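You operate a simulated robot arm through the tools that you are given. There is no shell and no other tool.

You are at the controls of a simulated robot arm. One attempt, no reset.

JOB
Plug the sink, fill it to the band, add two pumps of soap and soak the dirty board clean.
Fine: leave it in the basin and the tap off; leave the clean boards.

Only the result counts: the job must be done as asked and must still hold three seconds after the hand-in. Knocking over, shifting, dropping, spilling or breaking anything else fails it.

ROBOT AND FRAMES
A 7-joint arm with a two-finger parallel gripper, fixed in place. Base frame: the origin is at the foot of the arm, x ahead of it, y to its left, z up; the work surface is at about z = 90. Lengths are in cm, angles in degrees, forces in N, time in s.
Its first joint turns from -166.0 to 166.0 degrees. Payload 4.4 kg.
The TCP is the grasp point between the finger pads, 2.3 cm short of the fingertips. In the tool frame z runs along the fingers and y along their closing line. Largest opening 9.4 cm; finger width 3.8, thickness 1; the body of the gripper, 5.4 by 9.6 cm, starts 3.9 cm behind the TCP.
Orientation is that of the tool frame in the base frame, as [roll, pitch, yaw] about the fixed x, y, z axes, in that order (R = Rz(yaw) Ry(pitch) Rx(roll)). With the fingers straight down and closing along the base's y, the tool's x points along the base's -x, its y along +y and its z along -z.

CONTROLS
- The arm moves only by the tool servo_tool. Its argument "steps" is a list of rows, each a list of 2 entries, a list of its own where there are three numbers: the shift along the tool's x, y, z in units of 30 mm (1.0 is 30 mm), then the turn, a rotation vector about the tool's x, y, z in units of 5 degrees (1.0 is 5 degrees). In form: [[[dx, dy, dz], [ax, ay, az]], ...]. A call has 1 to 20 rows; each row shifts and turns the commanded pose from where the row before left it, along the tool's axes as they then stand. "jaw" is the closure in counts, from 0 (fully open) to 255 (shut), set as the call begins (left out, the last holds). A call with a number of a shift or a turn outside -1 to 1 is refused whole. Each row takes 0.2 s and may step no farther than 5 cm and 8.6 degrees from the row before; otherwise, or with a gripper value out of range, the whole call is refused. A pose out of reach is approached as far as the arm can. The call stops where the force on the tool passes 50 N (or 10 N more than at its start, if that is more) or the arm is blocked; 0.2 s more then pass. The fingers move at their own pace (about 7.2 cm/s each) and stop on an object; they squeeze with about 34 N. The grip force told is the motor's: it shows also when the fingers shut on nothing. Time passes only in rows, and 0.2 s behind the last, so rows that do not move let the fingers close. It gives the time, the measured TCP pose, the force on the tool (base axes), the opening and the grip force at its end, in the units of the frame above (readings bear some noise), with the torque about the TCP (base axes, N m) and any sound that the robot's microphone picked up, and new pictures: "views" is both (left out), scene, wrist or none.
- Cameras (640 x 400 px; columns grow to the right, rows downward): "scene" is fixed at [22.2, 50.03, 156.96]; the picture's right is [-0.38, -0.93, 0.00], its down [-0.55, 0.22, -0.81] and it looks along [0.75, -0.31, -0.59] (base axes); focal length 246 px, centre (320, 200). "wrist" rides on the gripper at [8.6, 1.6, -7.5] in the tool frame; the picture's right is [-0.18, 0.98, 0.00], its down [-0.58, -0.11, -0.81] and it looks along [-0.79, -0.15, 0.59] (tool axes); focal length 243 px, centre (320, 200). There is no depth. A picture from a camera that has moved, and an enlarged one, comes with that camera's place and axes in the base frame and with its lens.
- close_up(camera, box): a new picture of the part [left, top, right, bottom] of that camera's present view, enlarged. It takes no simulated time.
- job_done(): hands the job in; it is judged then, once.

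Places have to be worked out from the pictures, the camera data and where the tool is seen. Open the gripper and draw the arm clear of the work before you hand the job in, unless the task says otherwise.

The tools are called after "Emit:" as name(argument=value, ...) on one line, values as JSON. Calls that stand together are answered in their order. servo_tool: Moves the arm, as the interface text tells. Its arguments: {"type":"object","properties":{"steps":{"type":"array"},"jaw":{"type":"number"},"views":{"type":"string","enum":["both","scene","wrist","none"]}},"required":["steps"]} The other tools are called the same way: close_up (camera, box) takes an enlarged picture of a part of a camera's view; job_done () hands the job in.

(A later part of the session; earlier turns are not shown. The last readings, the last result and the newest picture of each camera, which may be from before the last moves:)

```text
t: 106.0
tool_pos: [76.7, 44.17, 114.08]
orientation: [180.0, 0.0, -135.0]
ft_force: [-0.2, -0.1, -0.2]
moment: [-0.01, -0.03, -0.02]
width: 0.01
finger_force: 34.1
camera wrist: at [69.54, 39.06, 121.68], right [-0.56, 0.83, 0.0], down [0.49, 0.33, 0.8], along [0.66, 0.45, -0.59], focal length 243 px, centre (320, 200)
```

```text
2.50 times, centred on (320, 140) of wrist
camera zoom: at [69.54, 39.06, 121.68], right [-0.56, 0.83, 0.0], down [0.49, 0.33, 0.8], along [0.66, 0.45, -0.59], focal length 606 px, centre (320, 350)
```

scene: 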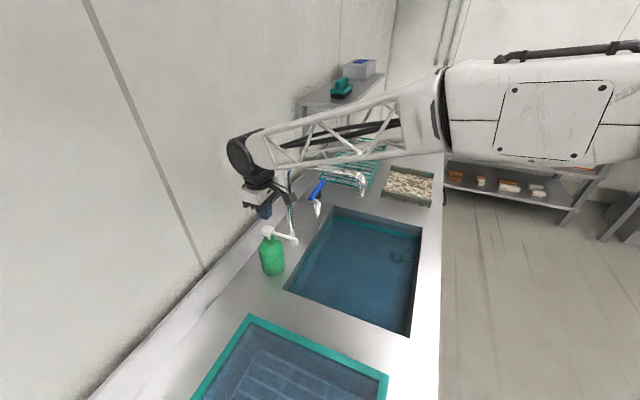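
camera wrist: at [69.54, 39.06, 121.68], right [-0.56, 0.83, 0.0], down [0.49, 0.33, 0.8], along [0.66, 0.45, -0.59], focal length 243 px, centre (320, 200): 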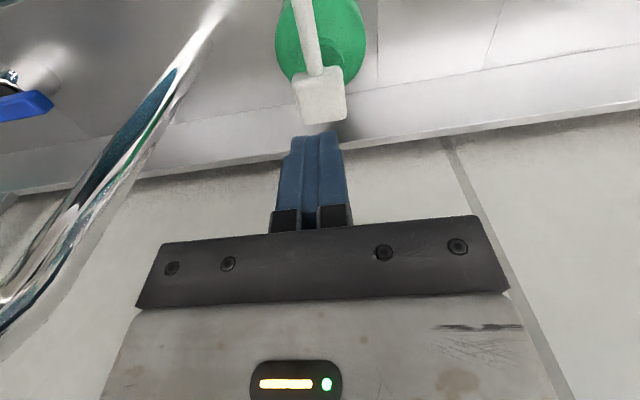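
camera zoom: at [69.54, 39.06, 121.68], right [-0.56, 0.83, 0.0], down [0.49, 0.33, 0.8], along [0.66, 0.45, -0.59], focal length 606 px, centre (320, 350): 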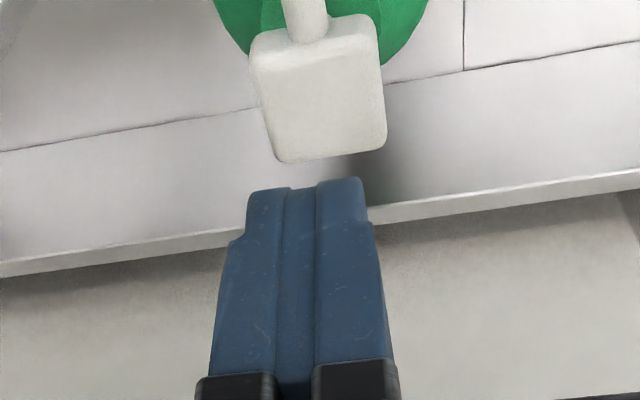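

The fingers are about 3.5 cm above the head, roughly half a centimetre too far toward the wall. I correct by 0.6 cm, lower onto it and start pressing in small steps.

Emit:
servo_tool(steps=[[[0.22, 0, 0.4], [0, 0, 0]], [[0, 0, 0.4], [0, 0, 0]], [[0, 0, 0.3], [0, 0, 0]], [[0, 0, 0.12], [0, 0, 0]], [[0, 0, 0.12], [0, 0, 0]], [[0, 0, 0.12], [0, 0, 0]], [[0, 0, 0], [0, 0, 0]]])

Emit:
close_up(camera="scene", box=[235, 190, 335, 290])

```text
t: 107.6
tool_pos: [76.11, 43.6, 109.91]
orientation: [-179.9, -0.2, -135.0]
ft_force: [-0.3, -0.5, 1.1]
moment: [0.01, -0.02, 0.0]
width: 0.01
finger_force: 34.2
camera wrist: at [69.03, 38.56, 117.39], right [-0.56, 0.83, 0.0], down [0.49, 0.33, 0.8], along [0.66, 0.45, -0.59], focal length 243 px, centre (320, 200)
```

scene: 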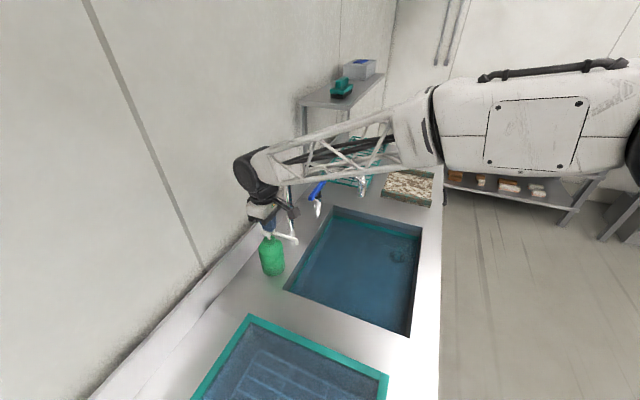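
wrist: 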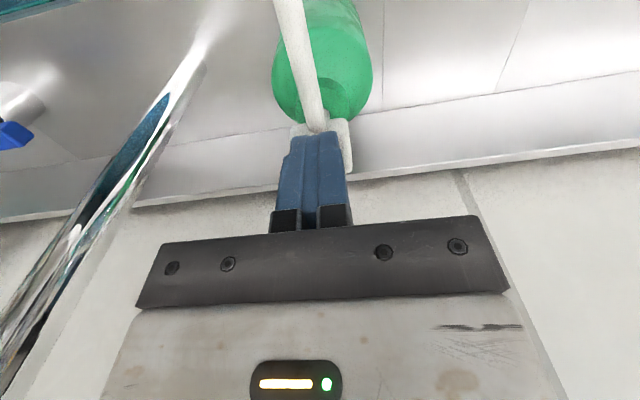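

```text
4.00 times, centred on (285, 240) of scene
camera zoom: at [22.2, 50.03, 156.96], right [-0.38, -0.93, 0.0], down [-0.55, 0.22, -0.81], along [0.75, -0.31, -0.59], focal length 983 px, centre (460, 40)
```

zoom: 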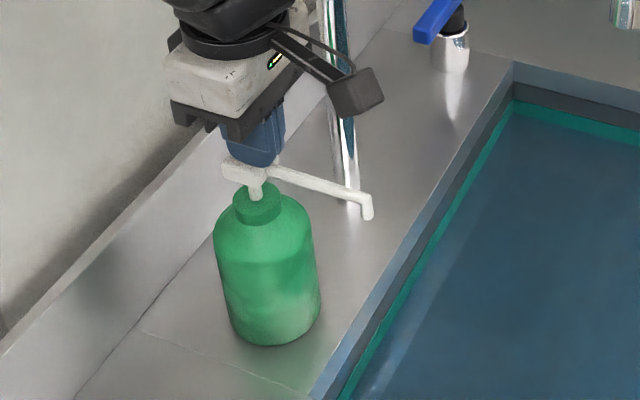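

The tips are just at the head. I centre by a few millimetres and press further in small steps, watching force and head travel.

Emit:
servo_tool(steps=[[[-0.1, 0, -0.08], [0, 0, 0]], [[0, 0, 0.12], [0, 0, 0]], [[0, 0, 0.1], [0, 0, 0]], [[0, 0, 0.1], [0, 0, 0]], [[0, 0, 0.1], [0, 0, 0]], [[0, 0, 0.1], [0, 0, 0]], [[0, 0, 0], [0, 0, 0]]])

Emit:
close_up(camera="scene", box=[235, 190, 335, 290])

```text
t: 109.2
tool_pos: [76.45, 43.92, 108.57]
orientation: [-179.9, -0.2, -135.0]
ft_force: [-5.4, -1.0, 12.4]
moment: [0.08, 0.04, 0.02]
width: 0.01
finger_force: 34.0
camera wrist: at [69.28, 38.77, 116.09], right [-0.56, 0.83, 0.0], down [0.49, 0.33, 0.81], along [0.66, 0.45, -0.59], focal length 243 px, centre (320, 200)
```

scene: 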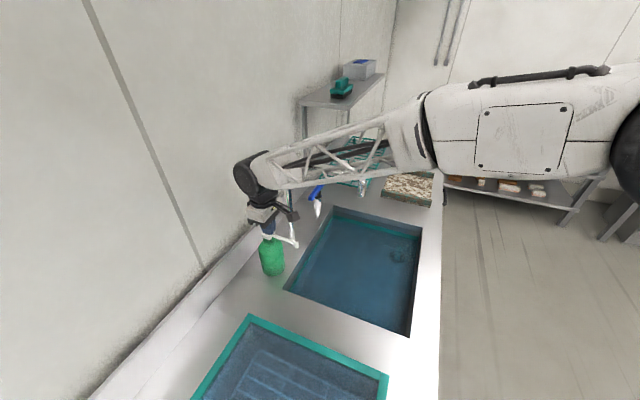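
wrist: 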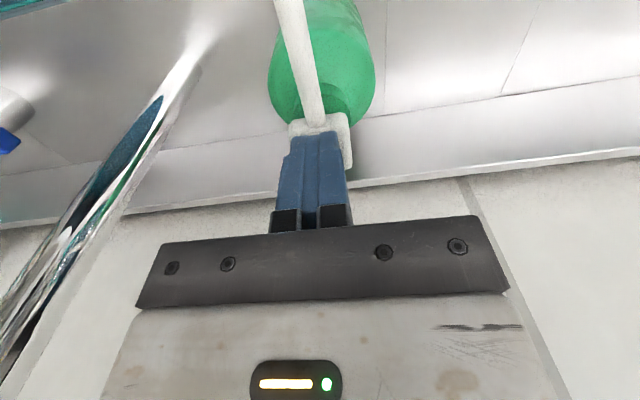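

```text
4.00 times, centred on (285, 240) of scene
camera zoom: at [22.2, 50.03, 156.96], right [-0.38, -0.93, 0.0], down [-0.55, 0.22, -0.81], along [0.75, -0.31, -0.59], focal length 983 px, centre (460, 40)
```

zoom: 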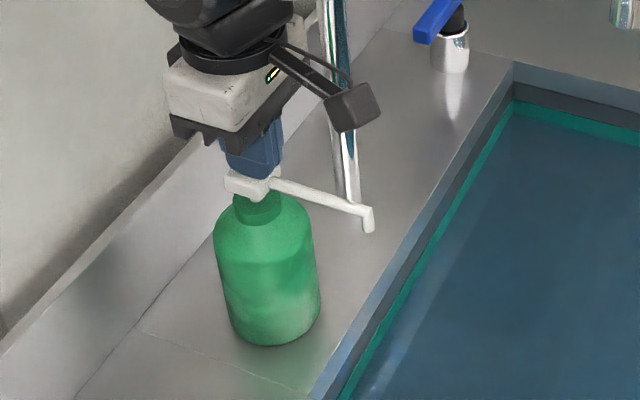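

The head is down about 1.2 cm at 12 N and nearly at its collar. I press the remaining travel until the force rises.

Emit:
servo_tool(steps=[[[0, 0, 0.06], [0, 0, 0]], [[0, 0, 0.06], [0, 0, 0]], [[0, 0, 0.06], [0, 0, 0]], [[0, 0, 0], [0, 0, 0]]])

Emit:
close_up(camera="scene", box=[235, 190, 335, 290])

```text
t: 110.2
tool_pos: [76.48, 43.82, 108.26]
orientation: [-180.0, 0.1, -135.0]
ft_force: [1.4, 16.0, 47.4]
moment: [0.43, -0.14, 0.07]
width: 0.0
finger_force: 33.8
camera wrist: at [69.25, 38.75, 115.73], right [-0.56, 0.83, 0.0], down [0.49, 0.33, 0.81], along [0.67, 0.46, -0.59], focal length 243 px, centre (320, 200)
```

scene: 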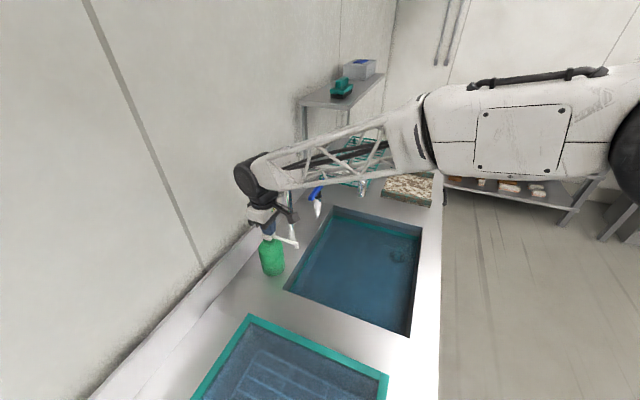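
wrist: 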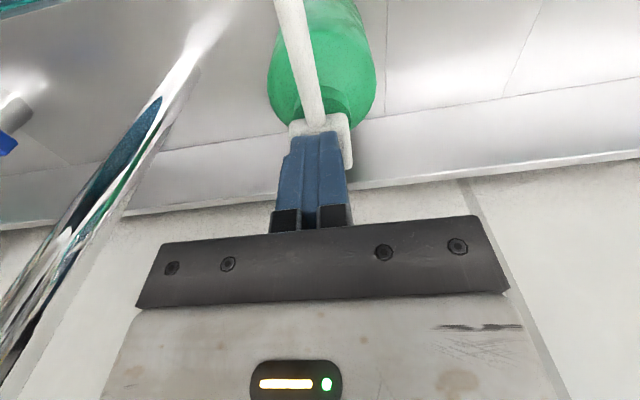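

```text
4.00 times, centred on (285, 240) of scene
camera zoom: at [22.2, 50.03, 156.96], right [-0.38, -0.93, 0.0], down [-0.55, 0.22, -0.81], along [0.75, -0.31, -0.59], focal length 983 px, centre (460, 40)
```

zoom: 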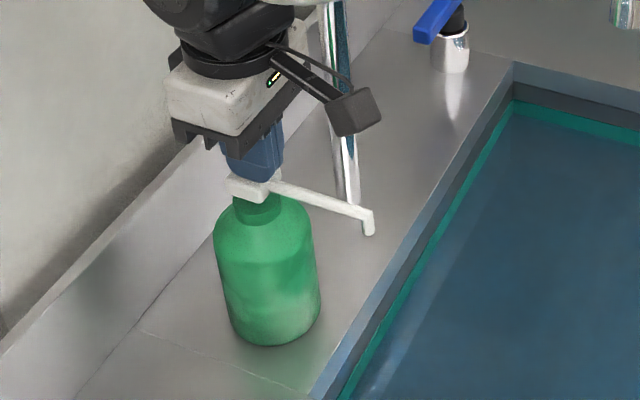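

The pump bottomed out (47 N): one full stroke. I lift 2.7 cm to let the head spring back and look.

Emit:
servo_tool(steps=[[[0, 0, -0.2], [0, 0, 0]], [[0, 0, -0.3], [0, 0, 0]], [[0, 0, -0.4], [0, 0, 0]], [[0, 0, 0], [0, 0, 0]], [[0, 0, 0], [0, 0, 0]]])

Emit:
close_up(camera="scene", box=[235, 190, 335, 290])

Emit:
close_up(camera="scene", box=[280, 200, 440, 340])

```text
t: 111.4
tool_pos: [76.46, 43.81, 110.73]
orientation: [179.9, -0.2, -135.0]
ft_force: [1.0, -0.1, 1.0]
moment: [0.0, -0.01, 0.01]
width: 0.03
finger_force: 34.2
camera wrist: at [69.23, 38.77, 118.2], right [-0.56, 0.83, 0.0], down [0.49, 0.34, 0.8], along [0.66, 0.45, -0.59], focal length 243 px, centre (320, 200)
```

scene: 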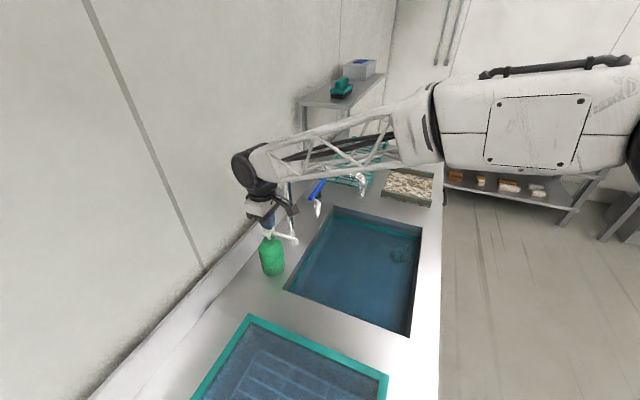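
wrist: 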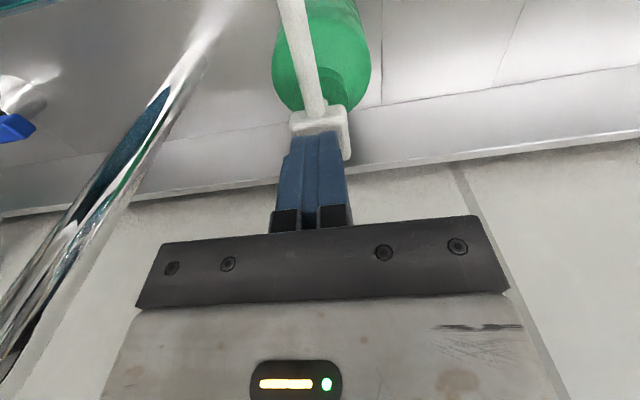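

```text
4.00 times, centred on (285, 240) of scene
camera zoom: at [22.2, 50.03, 156.96], right [-0.38, -0.93, 0.0], down [-0.55, 0.22, -0.81], along [0.75, -0.31, -0.59], focal length 983 px, centre (460, 40)
```

zoom: 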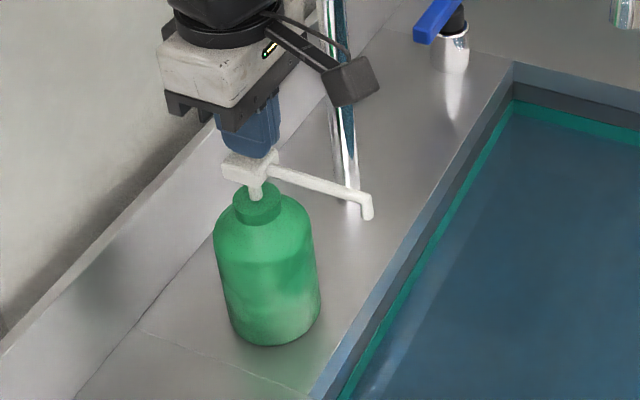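

```text
2.86 times, centred on (360, 270) of scene
camera zoom: at [22.2, 50.03, 156.96], right [-0.38, -0.93, 0.0], down [-0.55, 0.22, -0.81], along [0.75, -0.31, -0.59], focal length 702 px, centre (206, 0)
```

zoom: 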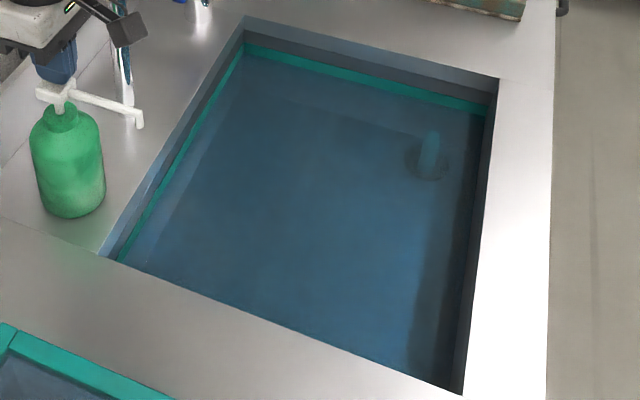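

The head has returned fully. I press the second full stroke the same way.

Emit:
servo_tool(steps=[[[0, 0, 0.1], [0, 0, 0]], [[0, 0, 0.1], [0, 0, 0]], [[0, 0, 0.1], [0, 0, 0]], [[0, 0, 0.1], [0, 0, 0]], [[0, 0, 0.1], [0, 0, 0]], [[0, 0, 0.1], [0, 0, 0]], [[0, 0, 0.1], [0, 0, 0]], [[0, 0, 0.1], [0, 0, 0]], [[0, 0, 0.05], [0, 0, 0]], [[0, 0, 0.03], [0, 0, 0]], [[0, 0, 0], [0, 0, 0]]])

Emit:
close_up(camera="scene", box=[235, 190, 335, 290])

```text
t: 113.8
tool_pos: [76.57, 43.78, 108.34]
orientation: [179.9, 0.0, -134.9]
ft_force: [-14.1, -0.4, 42.2]
moment: [0.14, 0.19, 0.05]
width: 0.01
finger_force: 34.0
camera wrist: at [69.24, 38.7, 115.78], right [-0.56, 0.83, 0.0], down [0.49, 0.33, 0.81], along [0.67, 0.46, -0.59], focal length 243 px, centre (320, 200)
```

scene: 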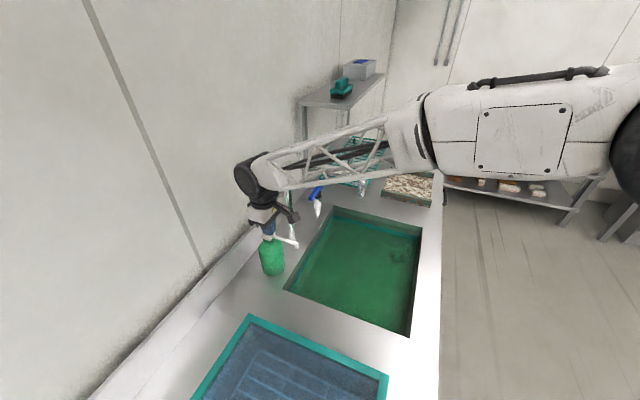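
wrist: 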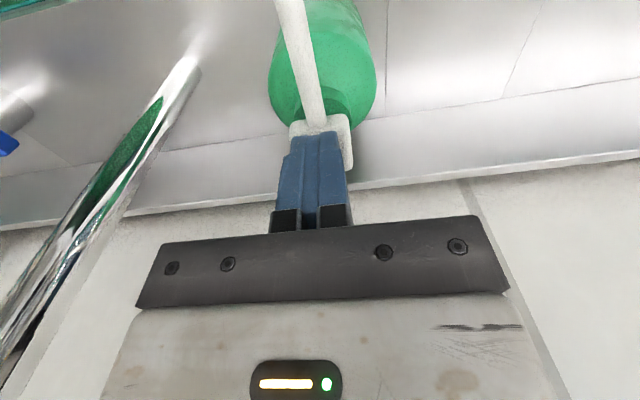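

```text
4.00 times, centred on (285, 240) of scene
camera zoom: at [22.2, 50.03, 156.96], right [-0.38, -0.93, 0.0], down [-0.55, 0.22, -0.81], along [0.75, -0.31, -0.59], focal length 983 px, centre (460, 40)
```

zoom: 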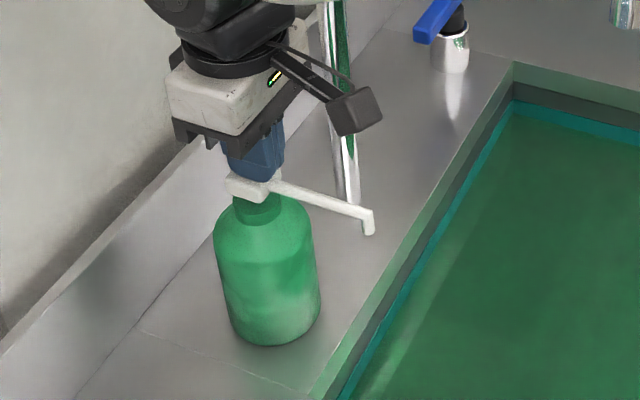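

The water has turned green, so the soap is in after two strokes. I lift straight off the pump head and clear of it.

Emit:
servo_tool(steps=[[[0, 0, -0.2], [0, 0, 0]], [[0, 0, -0.5], [0, 0, 0]], [[0, 0, -1], [0, 0, 0]], [[0, 0, -1], [0, 0, 0]], [[0, 0, -1], [0, 0, 0]], [[0, 0, -1], [0, 0, 0]], [[0, 0, -1], [0, 0, 0]], [[0, 0, -1], [0, 0, 0]], [[0, 0, 0], [0, 0, 0]]])

Emit:
close_up(camera="scene", box=[240, 150, 460, 350])

Emit:
close_up(camera="scene", box=[370, 155, 450, 215])

```text
t: 115.8
tool_pos: [76.46, 43.85, 128.26]
orientation: [-180.0, -0.2, -135.1]
ft_force: [0.6, 0.9, 0.0]
moment: [-0.03, -0.01, -0.03]
width: 0.0
finger_force: 33.5
camera wrist: at [69.31, 38.78, 135.66], right [-0.56, 0.83, 0.0], down [0.49, 0.33, 0.8], along [0.66, 0.45, -0.59], focal length 243 px, centre (320, 200)
```

scene: 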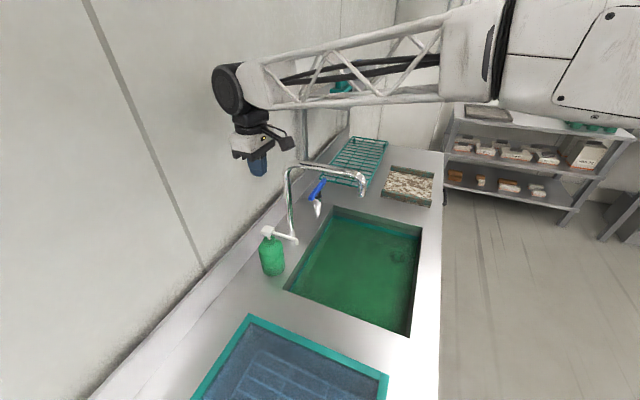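
wrist: 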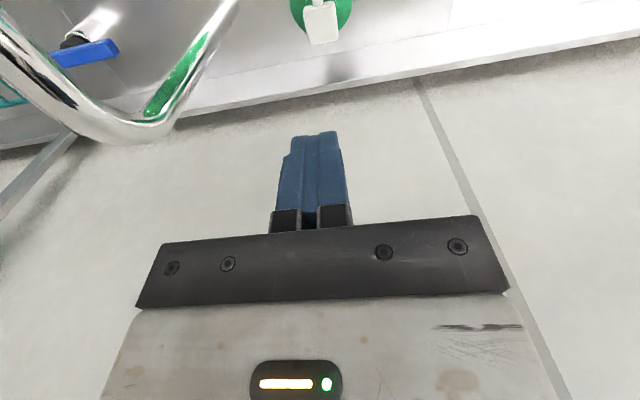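

```text
2.00 times, centred on (350, 250) of scene
camera zoom: at [22.2, 50.03, 156.96], right [-0.38, -0.93, 0.0], down [-0.55, 0.22, -0.81], along [0.75, -0.31, -0.59], focal length 491 px, centre (260, 100)
```

zoom: 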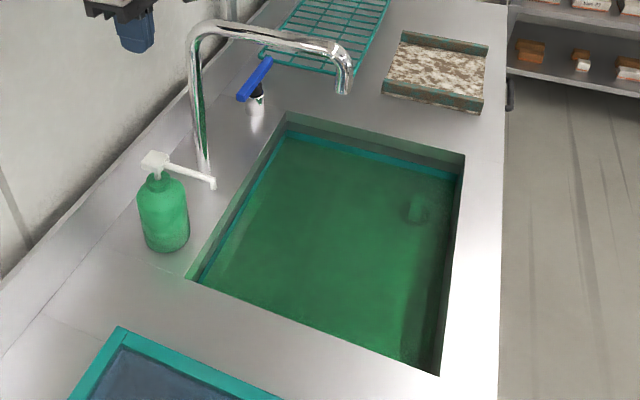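

```text
6.67 times, centred on (410, 185) of scene
camera zoom: at [22.2, 50.03, 156.96], right [-0.38, -0.93, 0.0], down [-0.55, 0.22, -0.81], along [0.75, -0.31, -0.59], focal length 1638 px, centre (-280, 300)
```

zoom: 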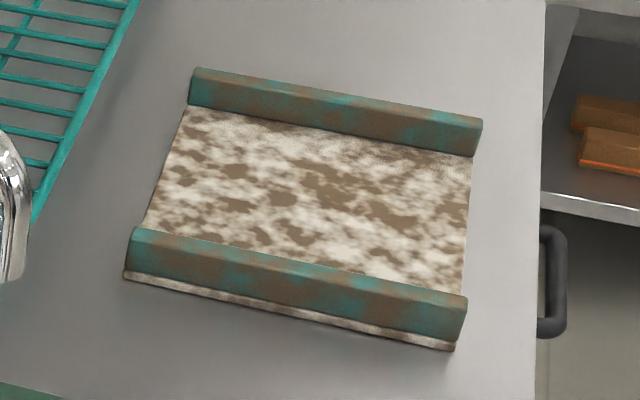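

The board's near rail runs along the counter's width, about 22 cm long, 1.5 cm thick, top at z≈93.7, at counter position roughly (89–91, -20…-22). I go back around the spout at height, toward the board.

Emit:
servo_tool(steps=[[[0.955, 0, 0], [0, 0, 0]], [[0.955, 0, 0], [0, 0, 0]], [[0.955, 0, 0], [0, 0, 0]], [[0.955, 0, 0], [0, 0, 0]], [[0.955, 0, 0], [0, 0, 0]], [[0.955, 0, 0], [0, 0, 0]], [[0.955, 0, 0], [0, 0, 0]], [[0.955, 0, 0], [0, 0, 0]], [[0.955, 0, 0], [0, 0, 0]], [[0.955, 0, 0], [0, 0, 0]], [[0.955, 0, 0], [0, 0, 0]], [[0.955, 0, 0], [0, 0, 0]], [[0.955, 0, 0], [0, 0, 0]], [[0, -1, 0], [0, 0, 0]], [[0, -1, 0], [0, 0, 0]], [[0, -1, 0], [0, 0, 0]], [[0, -1, 0], [0, 0, 0]], [[0, -1, 0], [0, 0, 0]], [[0, -1, 0], [0, 0, 0]], [[0, 0, 0], [0, 0, 0]]], views="none")

Emit:
servo_tool(steps=[[[0, -1, 0], [0, 0, 0]], [[0, -1, 0], [0, 0, 0]], [[0, -1, 0], [0, 0, 0]], [[0, -1, 0], [0, 0, 0]], [[0, -1, 0], [0, 0, 0]], [[0, -1, 0], [0, 0, 0]], [[0, -1, 0.6], [0, 0, 0]], [[0, -1, 0.6], [0, 0, 0]], [[0, -1, 0.6], [0, 0, 0]], [[0, -1, 0.6], [0, 0, 0]], [[0, -1, 0.6], [0, 0, 0]], [[0, -1, 0.6], [0, 0, 0]], [[0, -0.57, 0.6], [0, 0, 0]], [[0, 0, 0.8], [0, 0, 0]], [[0, 0, 0.8], [0, 0, 0]], [[0, 0, 0.8], [0, 0, 0]], [[0, 0, 0], [0, 0, 0]]], jaw=120)

Emit:
close_up(camera="wrist", box=[180, 0, 480, 220])

Emit:
close_up(camera="scene", box=[360, 130, 460, 230])

```text
t: 120.0
tool_pos: [62.83, 4.97, 128.37]
orientation: [179.9, -0.2, -135.0]
ft_force: [0.1, 0.4, 0.0]
moment: [0.02, 0.02, -0.01]
width: 0.0
finger_force: 34.2
```

```text
t: 123.6
tool_pos: [89.53, -21.85, 108.44]
orientation: [180.0, -0.1, -135.0]
ft_force: [0.0, -0.4, 0.1]
moment: [0.0, -0.01, 0.03]
width: 4.98
finger_force: 0.0
camera wrist: at [82.34, -26.98, 116.0], right [-0.56, 0.83, 0.0], down [0.49, 0.33, 0.8], along [0.66, 0.45, -0.59], focal length 243 px, centre (320, 200)
```

scene: 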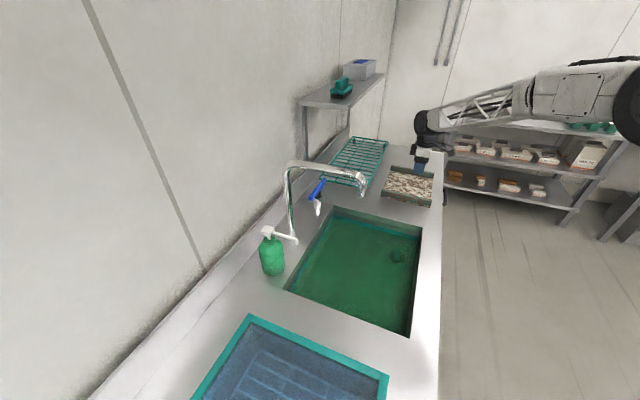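
wrist: 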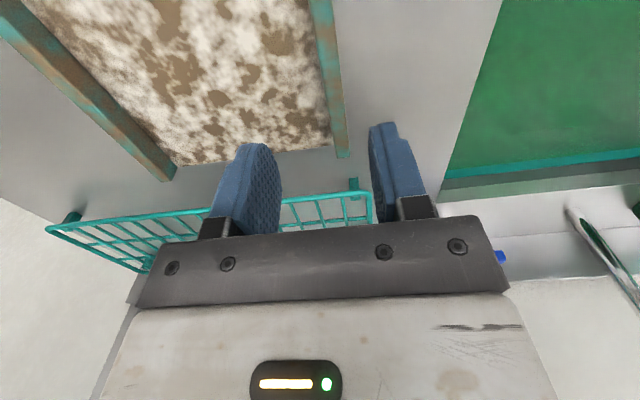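

```text
1.82 times, centred on (330, 110) of wrist
camera zoom: at [82.34, -26.98, 116.0], right [-0.56, 0.83, 0.0], down [0.49, 0.33, 0.8], along [0.66, 0.45, -0.59], focal length 441 px, centre (302, 364)
```

zoom: 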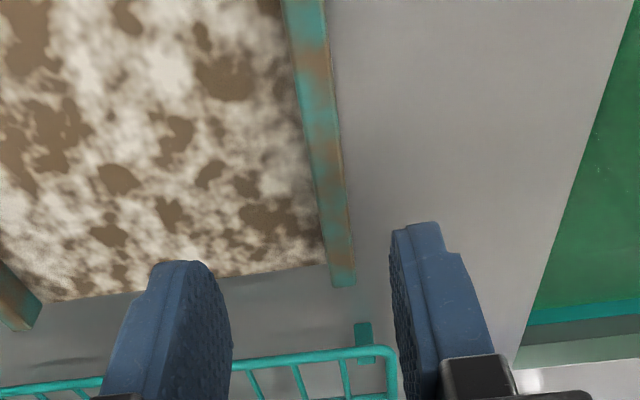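

```text
4.00 times, centred on (410, 180) of scene
camera zoom: at [22.2, 50.03, 156.96], right [-0.38, -0.93, 0.0], down [-0.55, 0.22, -0.81], along [0.75, -0.31, -0.59], focal length 983 px, centre (-40, 280)
```

zoom: 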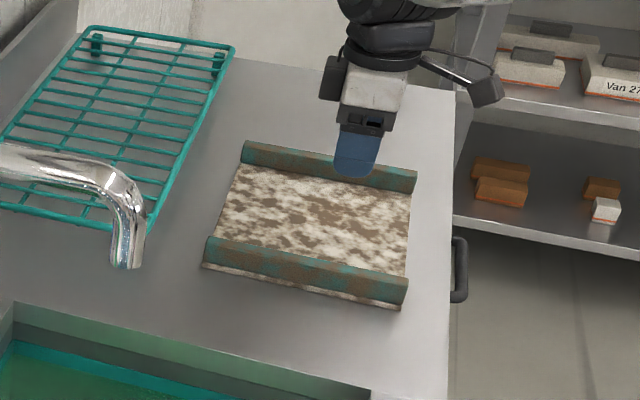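

The near rail's top lies between counter positions u≈36.7 and 38.6 under the hand, so I shift 0.5 cm toward the basin and lower the open fingers astride the rail.

Emit:
servo_tool(steps=[[[0, 0.18, 0.5], [0, 0, 0]], [[0, 0, 0.9], [0, 0, 0]], [[0, 0, 0.9], [0, 0, 0]], [[0, 0, 0.9], [0, 0, 0]], [[0, 0, 0.9], [0, 0, 0]], [[0, 0, 0.4], [0, 0, 0]], [[0, 0, 0], [0, 0, 0]]])

Emit:
close_up(camera="wrist", box=[180, 40, 480, 240])

Emit:
close_up(camera="scene", box=[370, 140, 450, 220])

```text
t: 125.2
tool_pos: [89.02, -21.47, 94.95]
orientation: [-180.0, -0.1, -135.0]
ft_force: [-0.7, 0.0, -1.0]
moment: [0.0, 0.02, -0.02]
width: 4.96
finger_force: 0.1
camera wrist: at [81.86, -26.6, 102.45], right [-0.56, 0.83, 0.0], down [0.49, 0.33, 0.8], along [0.66, 0.45, -0.59], focal length 243 px, centre (320, 200)
```

scene: 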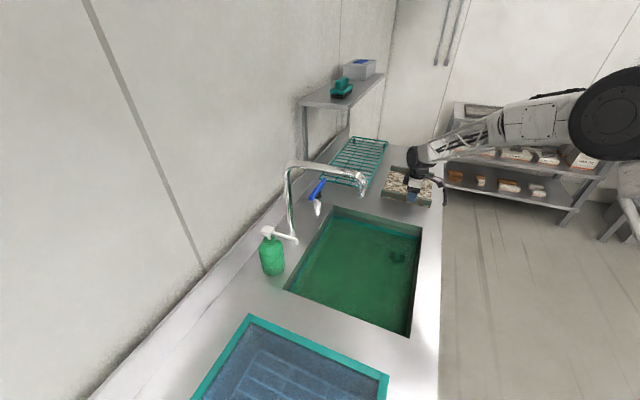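
wrist: 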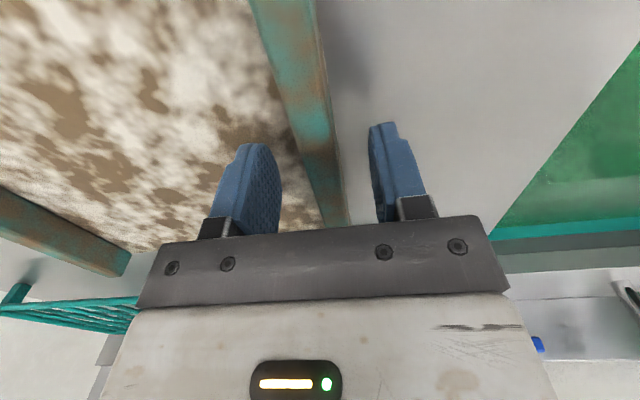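

```text
2.00 times, centred on (330, 140) of wrist
camera zoom: at [81.86, -26.6, 102.45], right [-0.56, 0.83, 0.0], down [0.49, 0.33, 0.8], along [0.66, 0.45, -0.59], focal length 485 px, centre (300, 320)
```

zoom: 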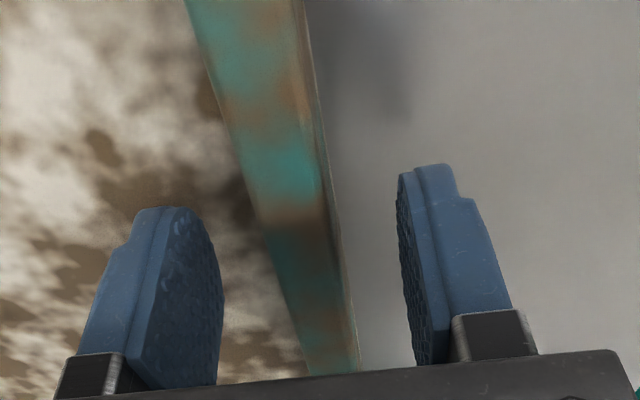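

```text
5.00 times, centred on (410, 180) of scene
camera zoom: at [22.2, 50.03, 156.96], right [-0.38, -0.93, 0.0], down [-0.55, 0.22, -0.81], along [0.75, -0.31, -0.59], focal length 1228 px, centre (-130, 300)
```

zoom: 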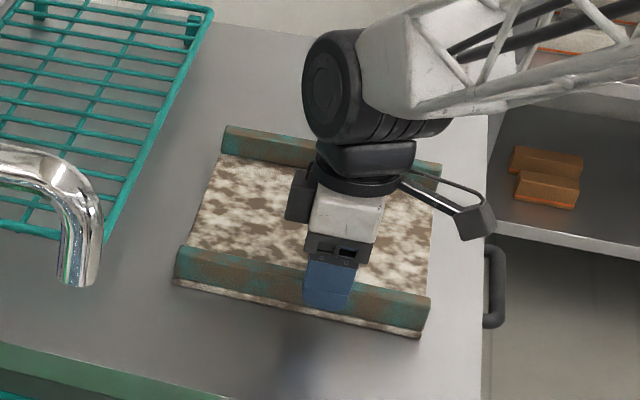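

The rail stands between the fingers. I lower the last 1.4 cm gently, watching for contact with the board plate.

Emit:
servo_tool(steps=[[[0, 0.03, 0.15], [0, 0, 0]], [[0, 0, 0.15], [0, 0, 0]], [[0, 0, 0.1], [0, 0, 0]], [[0, 0, 0], [0, 0, 0]]], views="none")

```text
t: 126.2
tool_pos: [88.97, -21.44, 93.83]
orientation: [-180.0, -0.3, -135.1]
ft_force: [1.1, 0.3, -0.5]
moment: [0.02, 0.01, 0.01]
width: 4.98
finger_force: 0.1
```

Emit:
servo_tool(steps=[[[0, 0, 0.07], [0, 0, 0]], [[0, 0, 0.07], [0, 0, 0]], [[0, 0, 0.07], [0, 0, 0]], [[0, 0, 0], [0, 0, 0]]], views="wrist")

```text
t: 127.2
tool_pos: [88.99, -21.38, 93.12]
orientation: [-179.9, -0.1, -135.0]
ft_force: [1.4, 1.0, 3.0]
moment: [0.02, -0.1, 0.07]
width: 4.96
finger_force: 0.1
camera wrist: at [81.84, -26.49, 100.59], right [-0.56, 0.83, 0.0], down [0.49, 0.34, 0.8], along [0.66, 0.45, -0.59], focal length 243 px, centre (320, 200)
```

wrist: 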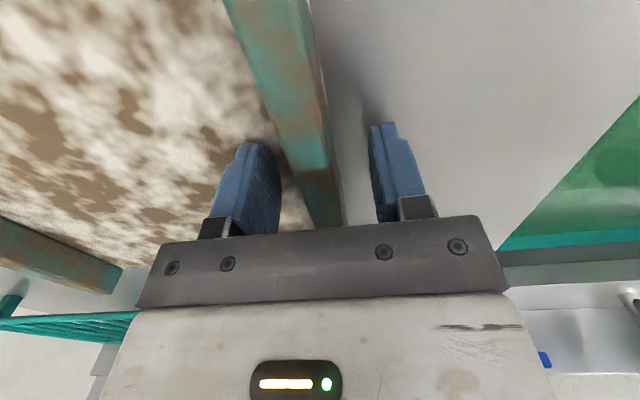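

Light contact with the plate at TCP z≈93.1 (3 N). I ease up 1.5 mm and close on the rail.

Emit:
servo_tool(steps=[[[0, 0, -0.05], [0, 0, 0]], [[0, 0, 0], [0, 0, 0]]], views="none")

Emit:
servo_tool(steps=[[[0, 0, 0], [0, 0, 0]], [[0, 0, 0], [0, 0, 0]], [[0, 0, 0], [0, 0, 0]], [[0, 0, 0], [0, 0, 0]], [[0, 0, 0], [0, 0, 0]]], jaw=255, views="wrist")

```text
t: 127.8
tool_pos: [88.92, -21.45, 93.15]
orientation: [179.9, -0.3, -135.0]
ft_force: [1.1, 0.1, -0.2]
moment: [-0.04, 0.02, 0.0]
width: 4.97
finger_force: 0.0
```

```text
t: 129.0
tool_pos: [88.93, -21.5, 93.25]
orientation: [-180.0, -0.2, -135.0]
ft_force: [-0.8, 0.1, 0.5]
moment: [-0.06, 0.01, 0.01]
width: 1.77
finger_force: 33.9
camera wrist: at [81.83, -26.53, 100.71], right [-0.56, 0.83, 0.0], down [0.49, 0.33, 0.8], along [0.66, 0.45, -0.59], focal length 243 px, centre (320, 200)
```

wrist: 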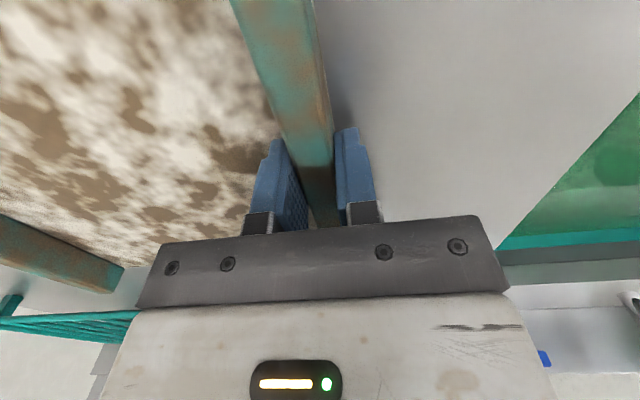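

Gripped at 1.8 cm with 34 N. I lift slowly 2 cm and check force, torque and tilt of the board.

Emit:
servo_tool(steps=[[[0, 0, -0.1], [0, 0, 0]], [[0, 0, -0.15], [0, 0, 0]], [[0, 0, -0.2], [0, 0, 0]], [[0, 0, -0.2], [0, 0, 0]], [[0, 0, 0], [0, 0, 0]], [[0, 0, 0], [0, 0, 0]]])

Emit:
close_up(camera="scene", box=[370, 140, 450, 220])

```text
t: 130.4
tool_pos: [89.01, -21.48, 95.17]
orientation: [180.0, -0.2, -135.0]
ft_force: [-0.8, -0.7, -1.6]
moment: [0.12, 0.18, 0.01]
width: 1.74
finger_force: 34.1
camera wrist: at [81.79, -26.52, 102.72], right [-0.56, 0.83, 0.0], down [0.49, 0.33, 0.8], along [0.66, 0.45, -0.59], focal length 243 px, centre (320, 200)
```

scene: 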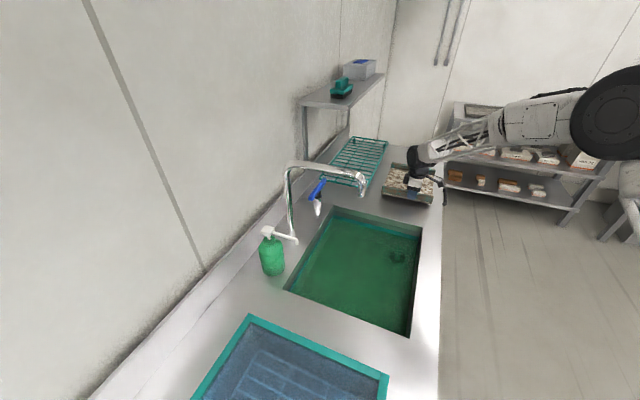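
wrist: 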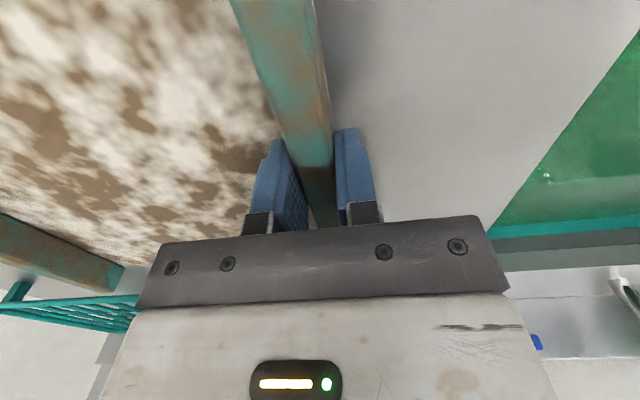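

```text
5.00 times, centred on (410, 180) of scene
camera zoom: at [22.2, 50.03, 156.96], right [-0.38, -0.93, 0.0], down [-0.55, 0.22, -0.81], along [0.75, -0.31, -0.59], focal length 1228 px, centre (-130, 300)
```

zoom: 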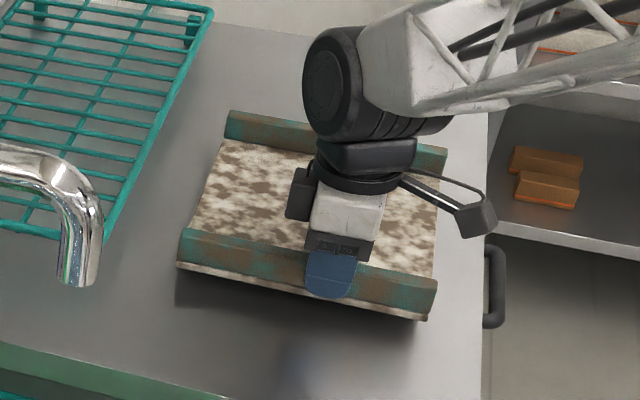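

The board lifts level and is light (about 2 N). I raise it to clear the rim and carry it along the basin, staying in front of the spout tip.

Emit:
servo_tool(steps=[[[0, 0, -0.6], [0, 0, 0]], [[0, 0, -0.8], [0, 0, 0]], [[0, 0, -0.8], [0, 0, 0]], [[0, 0, -0.6], [0, 0, 0]], [[0, 0.4, 0], [0, 0, 0]], [[0, 0.7, 0], [0, 0, 0]], [[0, 0.8, 0], [0, 0, 0]], [[0, 0.8, 0], [0, 0, 0]], [[0, 0.8, 0], [0, 0, 0]], [[0, 0.8, 0], [0, 0, 0]], [[0, 0.8, 0], [0, 0, 0]], [[0, 0.8, 0], [0, 0, 0]], [[0, 0.8, 0], [0, 0, 0]], [[0, 0.8, 0], [0, 0, 0]], [[0, 0.6, 0], [0, 0, 0]], [[0, 0.3, 0], [0, 0, 0]], [[0, 0, 0], [0, 0, 0]]])

Emit:
close_up(camera="scene", box=[280, 140, 460, 300])

```text
t: 134.0
tool_pos: [71.32, -3.65, 103.63]
orientation: [-180.0, -0.2, -134.9]
ft_force: [0.7, 0.7, -1.3]
moment: [0.12, 0.15, 0.01]
width: 1.76
finger_force: 34.2
camera wrist: at [64.05, -8.76, 111.09], right [-0.56, 0.83, 0.0], down [0.49, 0.33, 0.8], along [0.66, 0.45, -0.59], focal length 243 px, centre (320, 200)
```

scene: 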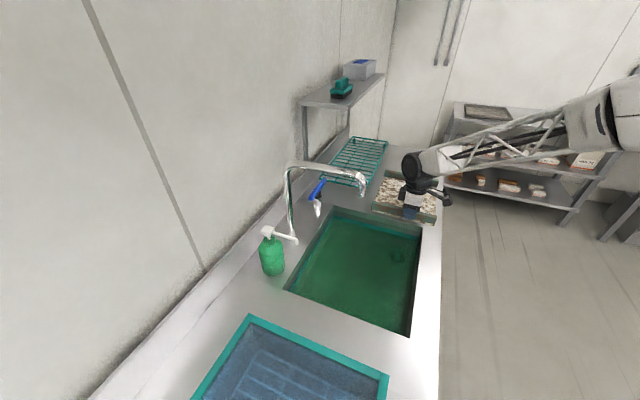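
wrist: 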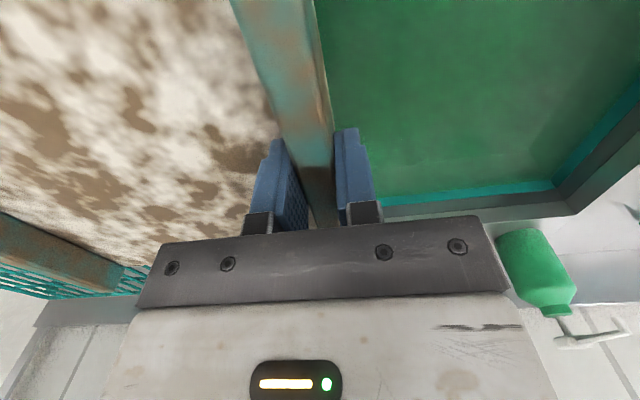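

```text
2.50 times, centred on (370, 220) of scene
camera zoom: at [22.2, 50.03, 156.96], right [-0.38, -0.93, 0.0], down [-0.55, 0.22, -0.81], along [0.75, -0.31, -0.59], focal length 614 px, centre (195, 150)
```

zoom: 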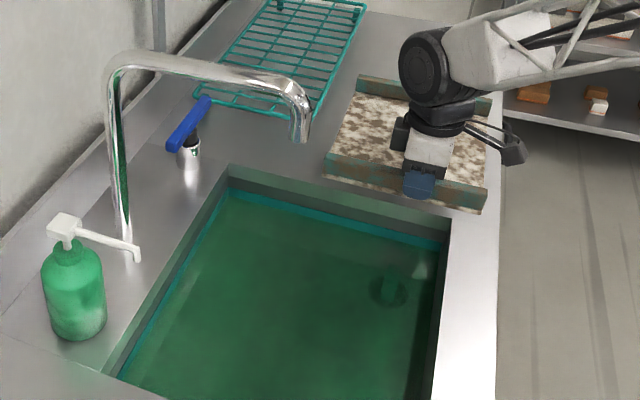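

Clear of everything so far. I continue past the spout tip and then shift the board toward the middle of the basin, still above the rim.

Emit:
servo_tool(steps=[[[0, 0.5, 0], [0, 0, 0]], [[0, 0.8, 0], [0, 0, 0]], [[0, 0.8, 0], [0, 0, 0]], [[0, 0.8, 0], [0, 0, 0]], [[0, 0.8, 0], [0, 0, 0]], [[0, 0.8, 0], [0, 0, 0]], [[0, 0.8, 0], [0, 0, 0]], [[0, 0.8, 0], [0, 0, 0]], [[0, 0.8, 0], [0, 0, 0]], [[-0.3, 0.8, 0], [0, 0, 0]], [[-0.5, 0.8, 0], [0, 0, 0]], [[-0.5, 0.6, 0], [0, 0, 0]], [[-0.5, 0, 0], [0, 0, 0]], [[-0.5, 0, 0], [0, 0, 0]], [[-0.37, 0, 0], [0, 0, 0]], [[0, 0, 0], [0, 0, 0]]])

Emit:
close_up(camera="scene", box=[260, 160, 460, 340])

```text
t: 137.4
tool_pos: [57.65, 21.43, 103.56]
orientation: [-180.0, -0.2, -135.1]
ft_force: [-0.1, 0.1, -1.5]
moment: [0.12, 0.14, 0.01]
width: 1.79
finger_force: 33.4
camera wrist: at [50.37, 16.31, 111.09], right [-0.56, 0.83, 0.0], down [0.49, 0.33, 0.8], along [0.66, 0.45, -0.59], focal length 243 px, centre (320, 200)
```

scene: 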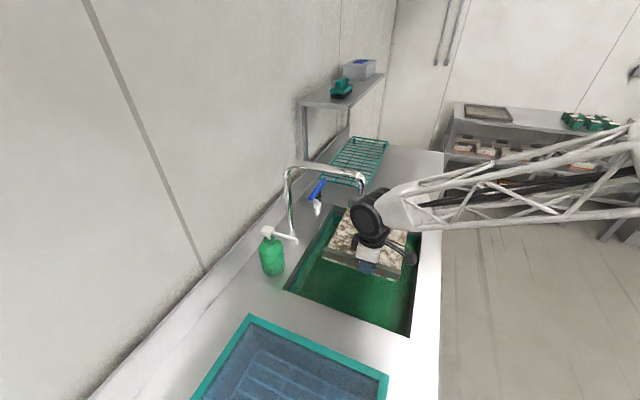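
wrist: 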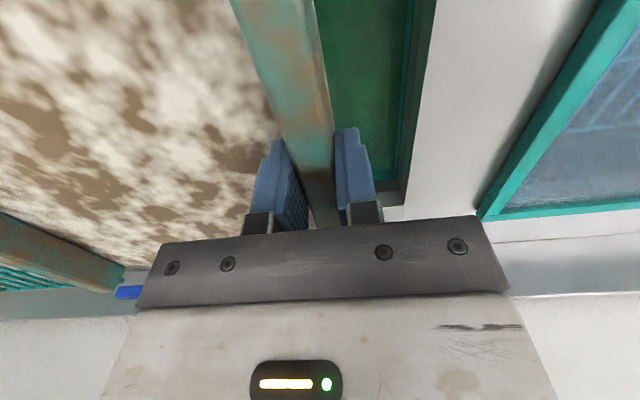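

```text
2.22 times, centred on (360, 250) of scene
camera zoom: at [22.2, 50.03, 156.96], right [-0.38, -0.93, 0.0], down [-0.55, 0.22, -0.81], along [0.75, -0.31, -0.59], focal length 546 px, centre (231, 89)
```

zoom: 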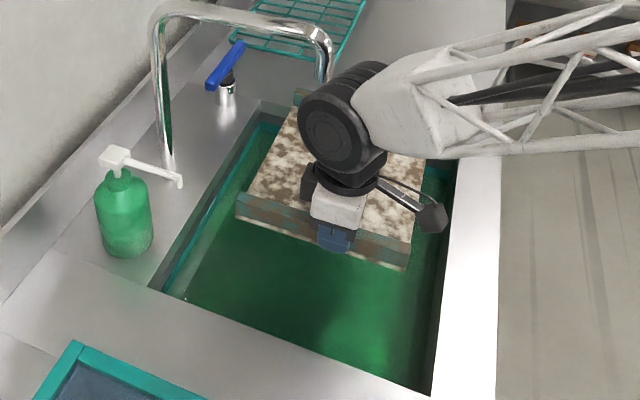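

The board hangs level over the basin's near-middle part, clear of walls and stopper. I lower it toward the water, slowing at the surface.

Emit:
servo_tool(steps=[[[0, 0, 0.7], [0, 0, 0]], [[0, 0, 0.9], [0, 0, 0]], [[0, 0, 0.9], [0, 0, 0]], [[0, 0, 0.9], [0, 0, 0]], [[0, 0, 0.9], [0, 0, 0]], [[0, 0, 0.7], [0, 0, 0]], [[0, 0, 0.4], [0, 0, 0]], [[0, 0, 0.3], [0, 0, 0]], [[0, 0, 0.3], [0, 0, 0]], [[0, 0, 0.3], [0, 0, 0]], [[0, 0, 0.3], [0, 0, 0]], [[0, 0, 0.3], [0, 0, 0]], [[0, 0, 0.3], [0, 0, 0]], [[0, 0, 0.3], [0, 0, 0]], [[0, 0, 0], [0, 0, 0]]])

Emit:
close_up(camera="scene", box=[260, 160, 460, 340])

```text
t: 140.6
tool_pos: [57.71, 21.35, 81.04]
orientation: [-179.9, -0.3, -134.9]
ft_force: [0.3, 0.7, -2.3]
moment: [0.13, 0.17, 0.0]
width: 1.76
finger_force: 34.2
camera wrist: at [50.44, 16.21, 88.58], right [-0.56, 0.83, 0.0], down [0.49, 0.33, 0.8], along [0.66, 0.45, -0.59], focal length 243 px, centre (320, 200)
```

scene: 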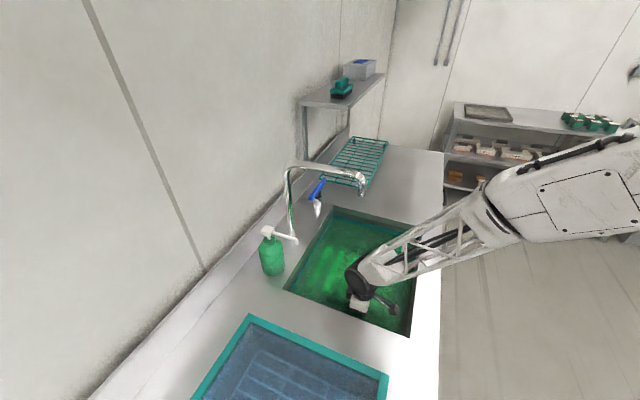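
wrist: 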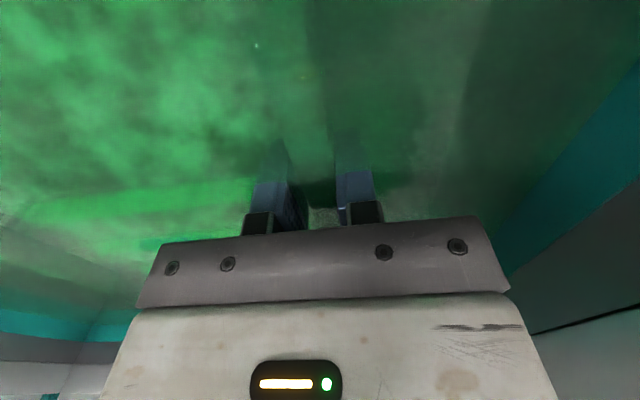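

```text
2.22 times, centred on (360, 250) of scene
camera zoom: at [22.2, 50.03, 156.96], right [-0.38, -0.93, 0.0], down [-0.55, 0.22, -0.81], along [0.75, -0.31, -0.59], focal length 546 px, centre (231, 89)
```

zoom: 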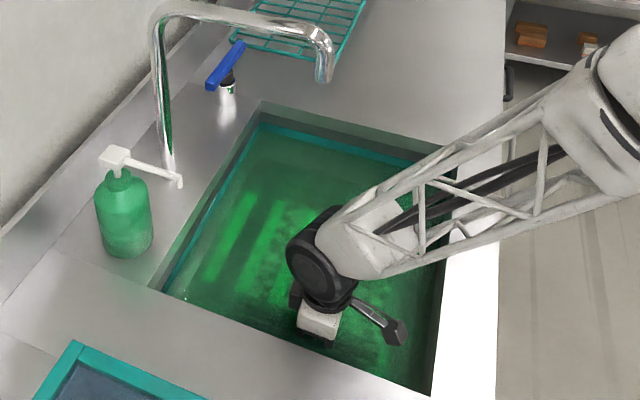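

The board is under the soapy water with no buoyant push. I lower the last few centimetres until it touches the basin floor.

Emit:
servo_tool(steps=[[[0, 0, 0.25], [0, 0, 0]], [[0, 0, 0.25], [0, 0, 0]], [[0, 0, 0.2], [0, 0, 0]], [[0, 0, 0.1], [0, 0, 0]], [[0, 0, 0.1], [0, 0, 0]], [[0, 0, 0.05], [0, 0, 0]], [[0, 0, 0.05], [0, 0, 0]], [[0, 0, 0], [0, 0, 0]]], views="wrist")

```text
t: 142.4
tool_pos: [57.41, 21.48, 78.07]
orientation: [-180.0, -0.2, -135.0]
ft_force: [0.0, 0.3, -0.6]
moment: [0.1, 0.18, 0.02]
width: 1.79
finger_force: 33.5
camera wrist: at [50.36, 16.25, 85.59], right [-0.56, 0.83, 0.0], down [0.49, 0.33, 0.8], along [0.66, 0.45, -0.59], focal length 243 px, centre (320, 200)
```

wrist: 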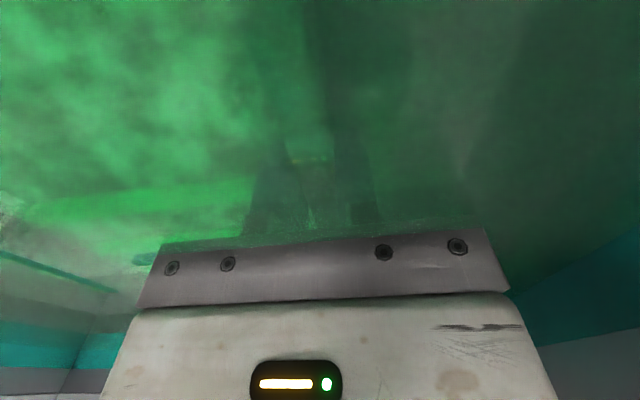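

Emit:
servo_tool(steps=[[[0, 0, 0.05], [0, 0, 0]], [[0, 0, 0.05], [0, 0, 0]], [[0, 0, 0.05], [0, 0, 0]], [[0, 0, 0], [0, 0, 0]]], views="none")

```text
t: 143.4
tool_pos: [57.77, 21.35, 77.86]
orientation: [179.9, -0.1, -135.0]
ft_force: [-10.8, 1.6, 33.4]
moment: [0.04, 0.1, -0.09]
width: 1.76
finger_force: 33.9
```

The board is on the floor (33 N). I ease the push off and open the jaws partly to release the rail.

Emit:
servo_tool(steps=[[[0, 0, -0.04], [0, 0, 0]], [[0, 0, 0], [0, 0, 0]]], views="none")

Emit:
servo_tool(steps=[[[0, 0, 0], [0, 0, 0]], [[0, 0, 0], [0, 0, 0]], [[0, 0, 0], [0, 0, 0]], [[0, 0, 0], [0, 0, 0]]], jaw=130, views="wrist")

```text
t: 144.0
tool_pos: [57.57, 21.21, 77.66]
orientation: [179.9, -0.1, -135.1]
ft_force: [4.5, 1.2, 11.4]
moment: [0.76, -0.85, -0.09]
width: 1.75
finger_force: 34.4
```

```text
t: 145.0
tool_pos: [57.5, 21.23, 77.75]
orientation: [179.9, -0.2, -135.0]
ft_force: [0.2, 0.1, 0.0]
moment: [-0.01, -0.03, 0.0]
width: 4.59
finger_force: 0.0
camera wrist: at [50.35, 16.19, 85.28], right [-0.56, 0.83, 0.0], down [0.49, 0.33, 0.8], along [0.66, 0.45, -0.59], focal length 243 px, centre (320, 200)
```

wrist: 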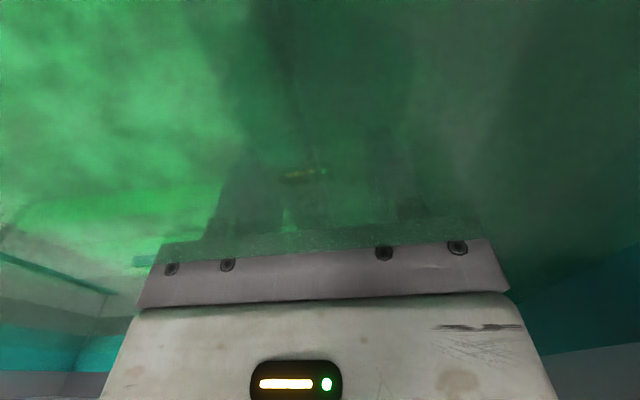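

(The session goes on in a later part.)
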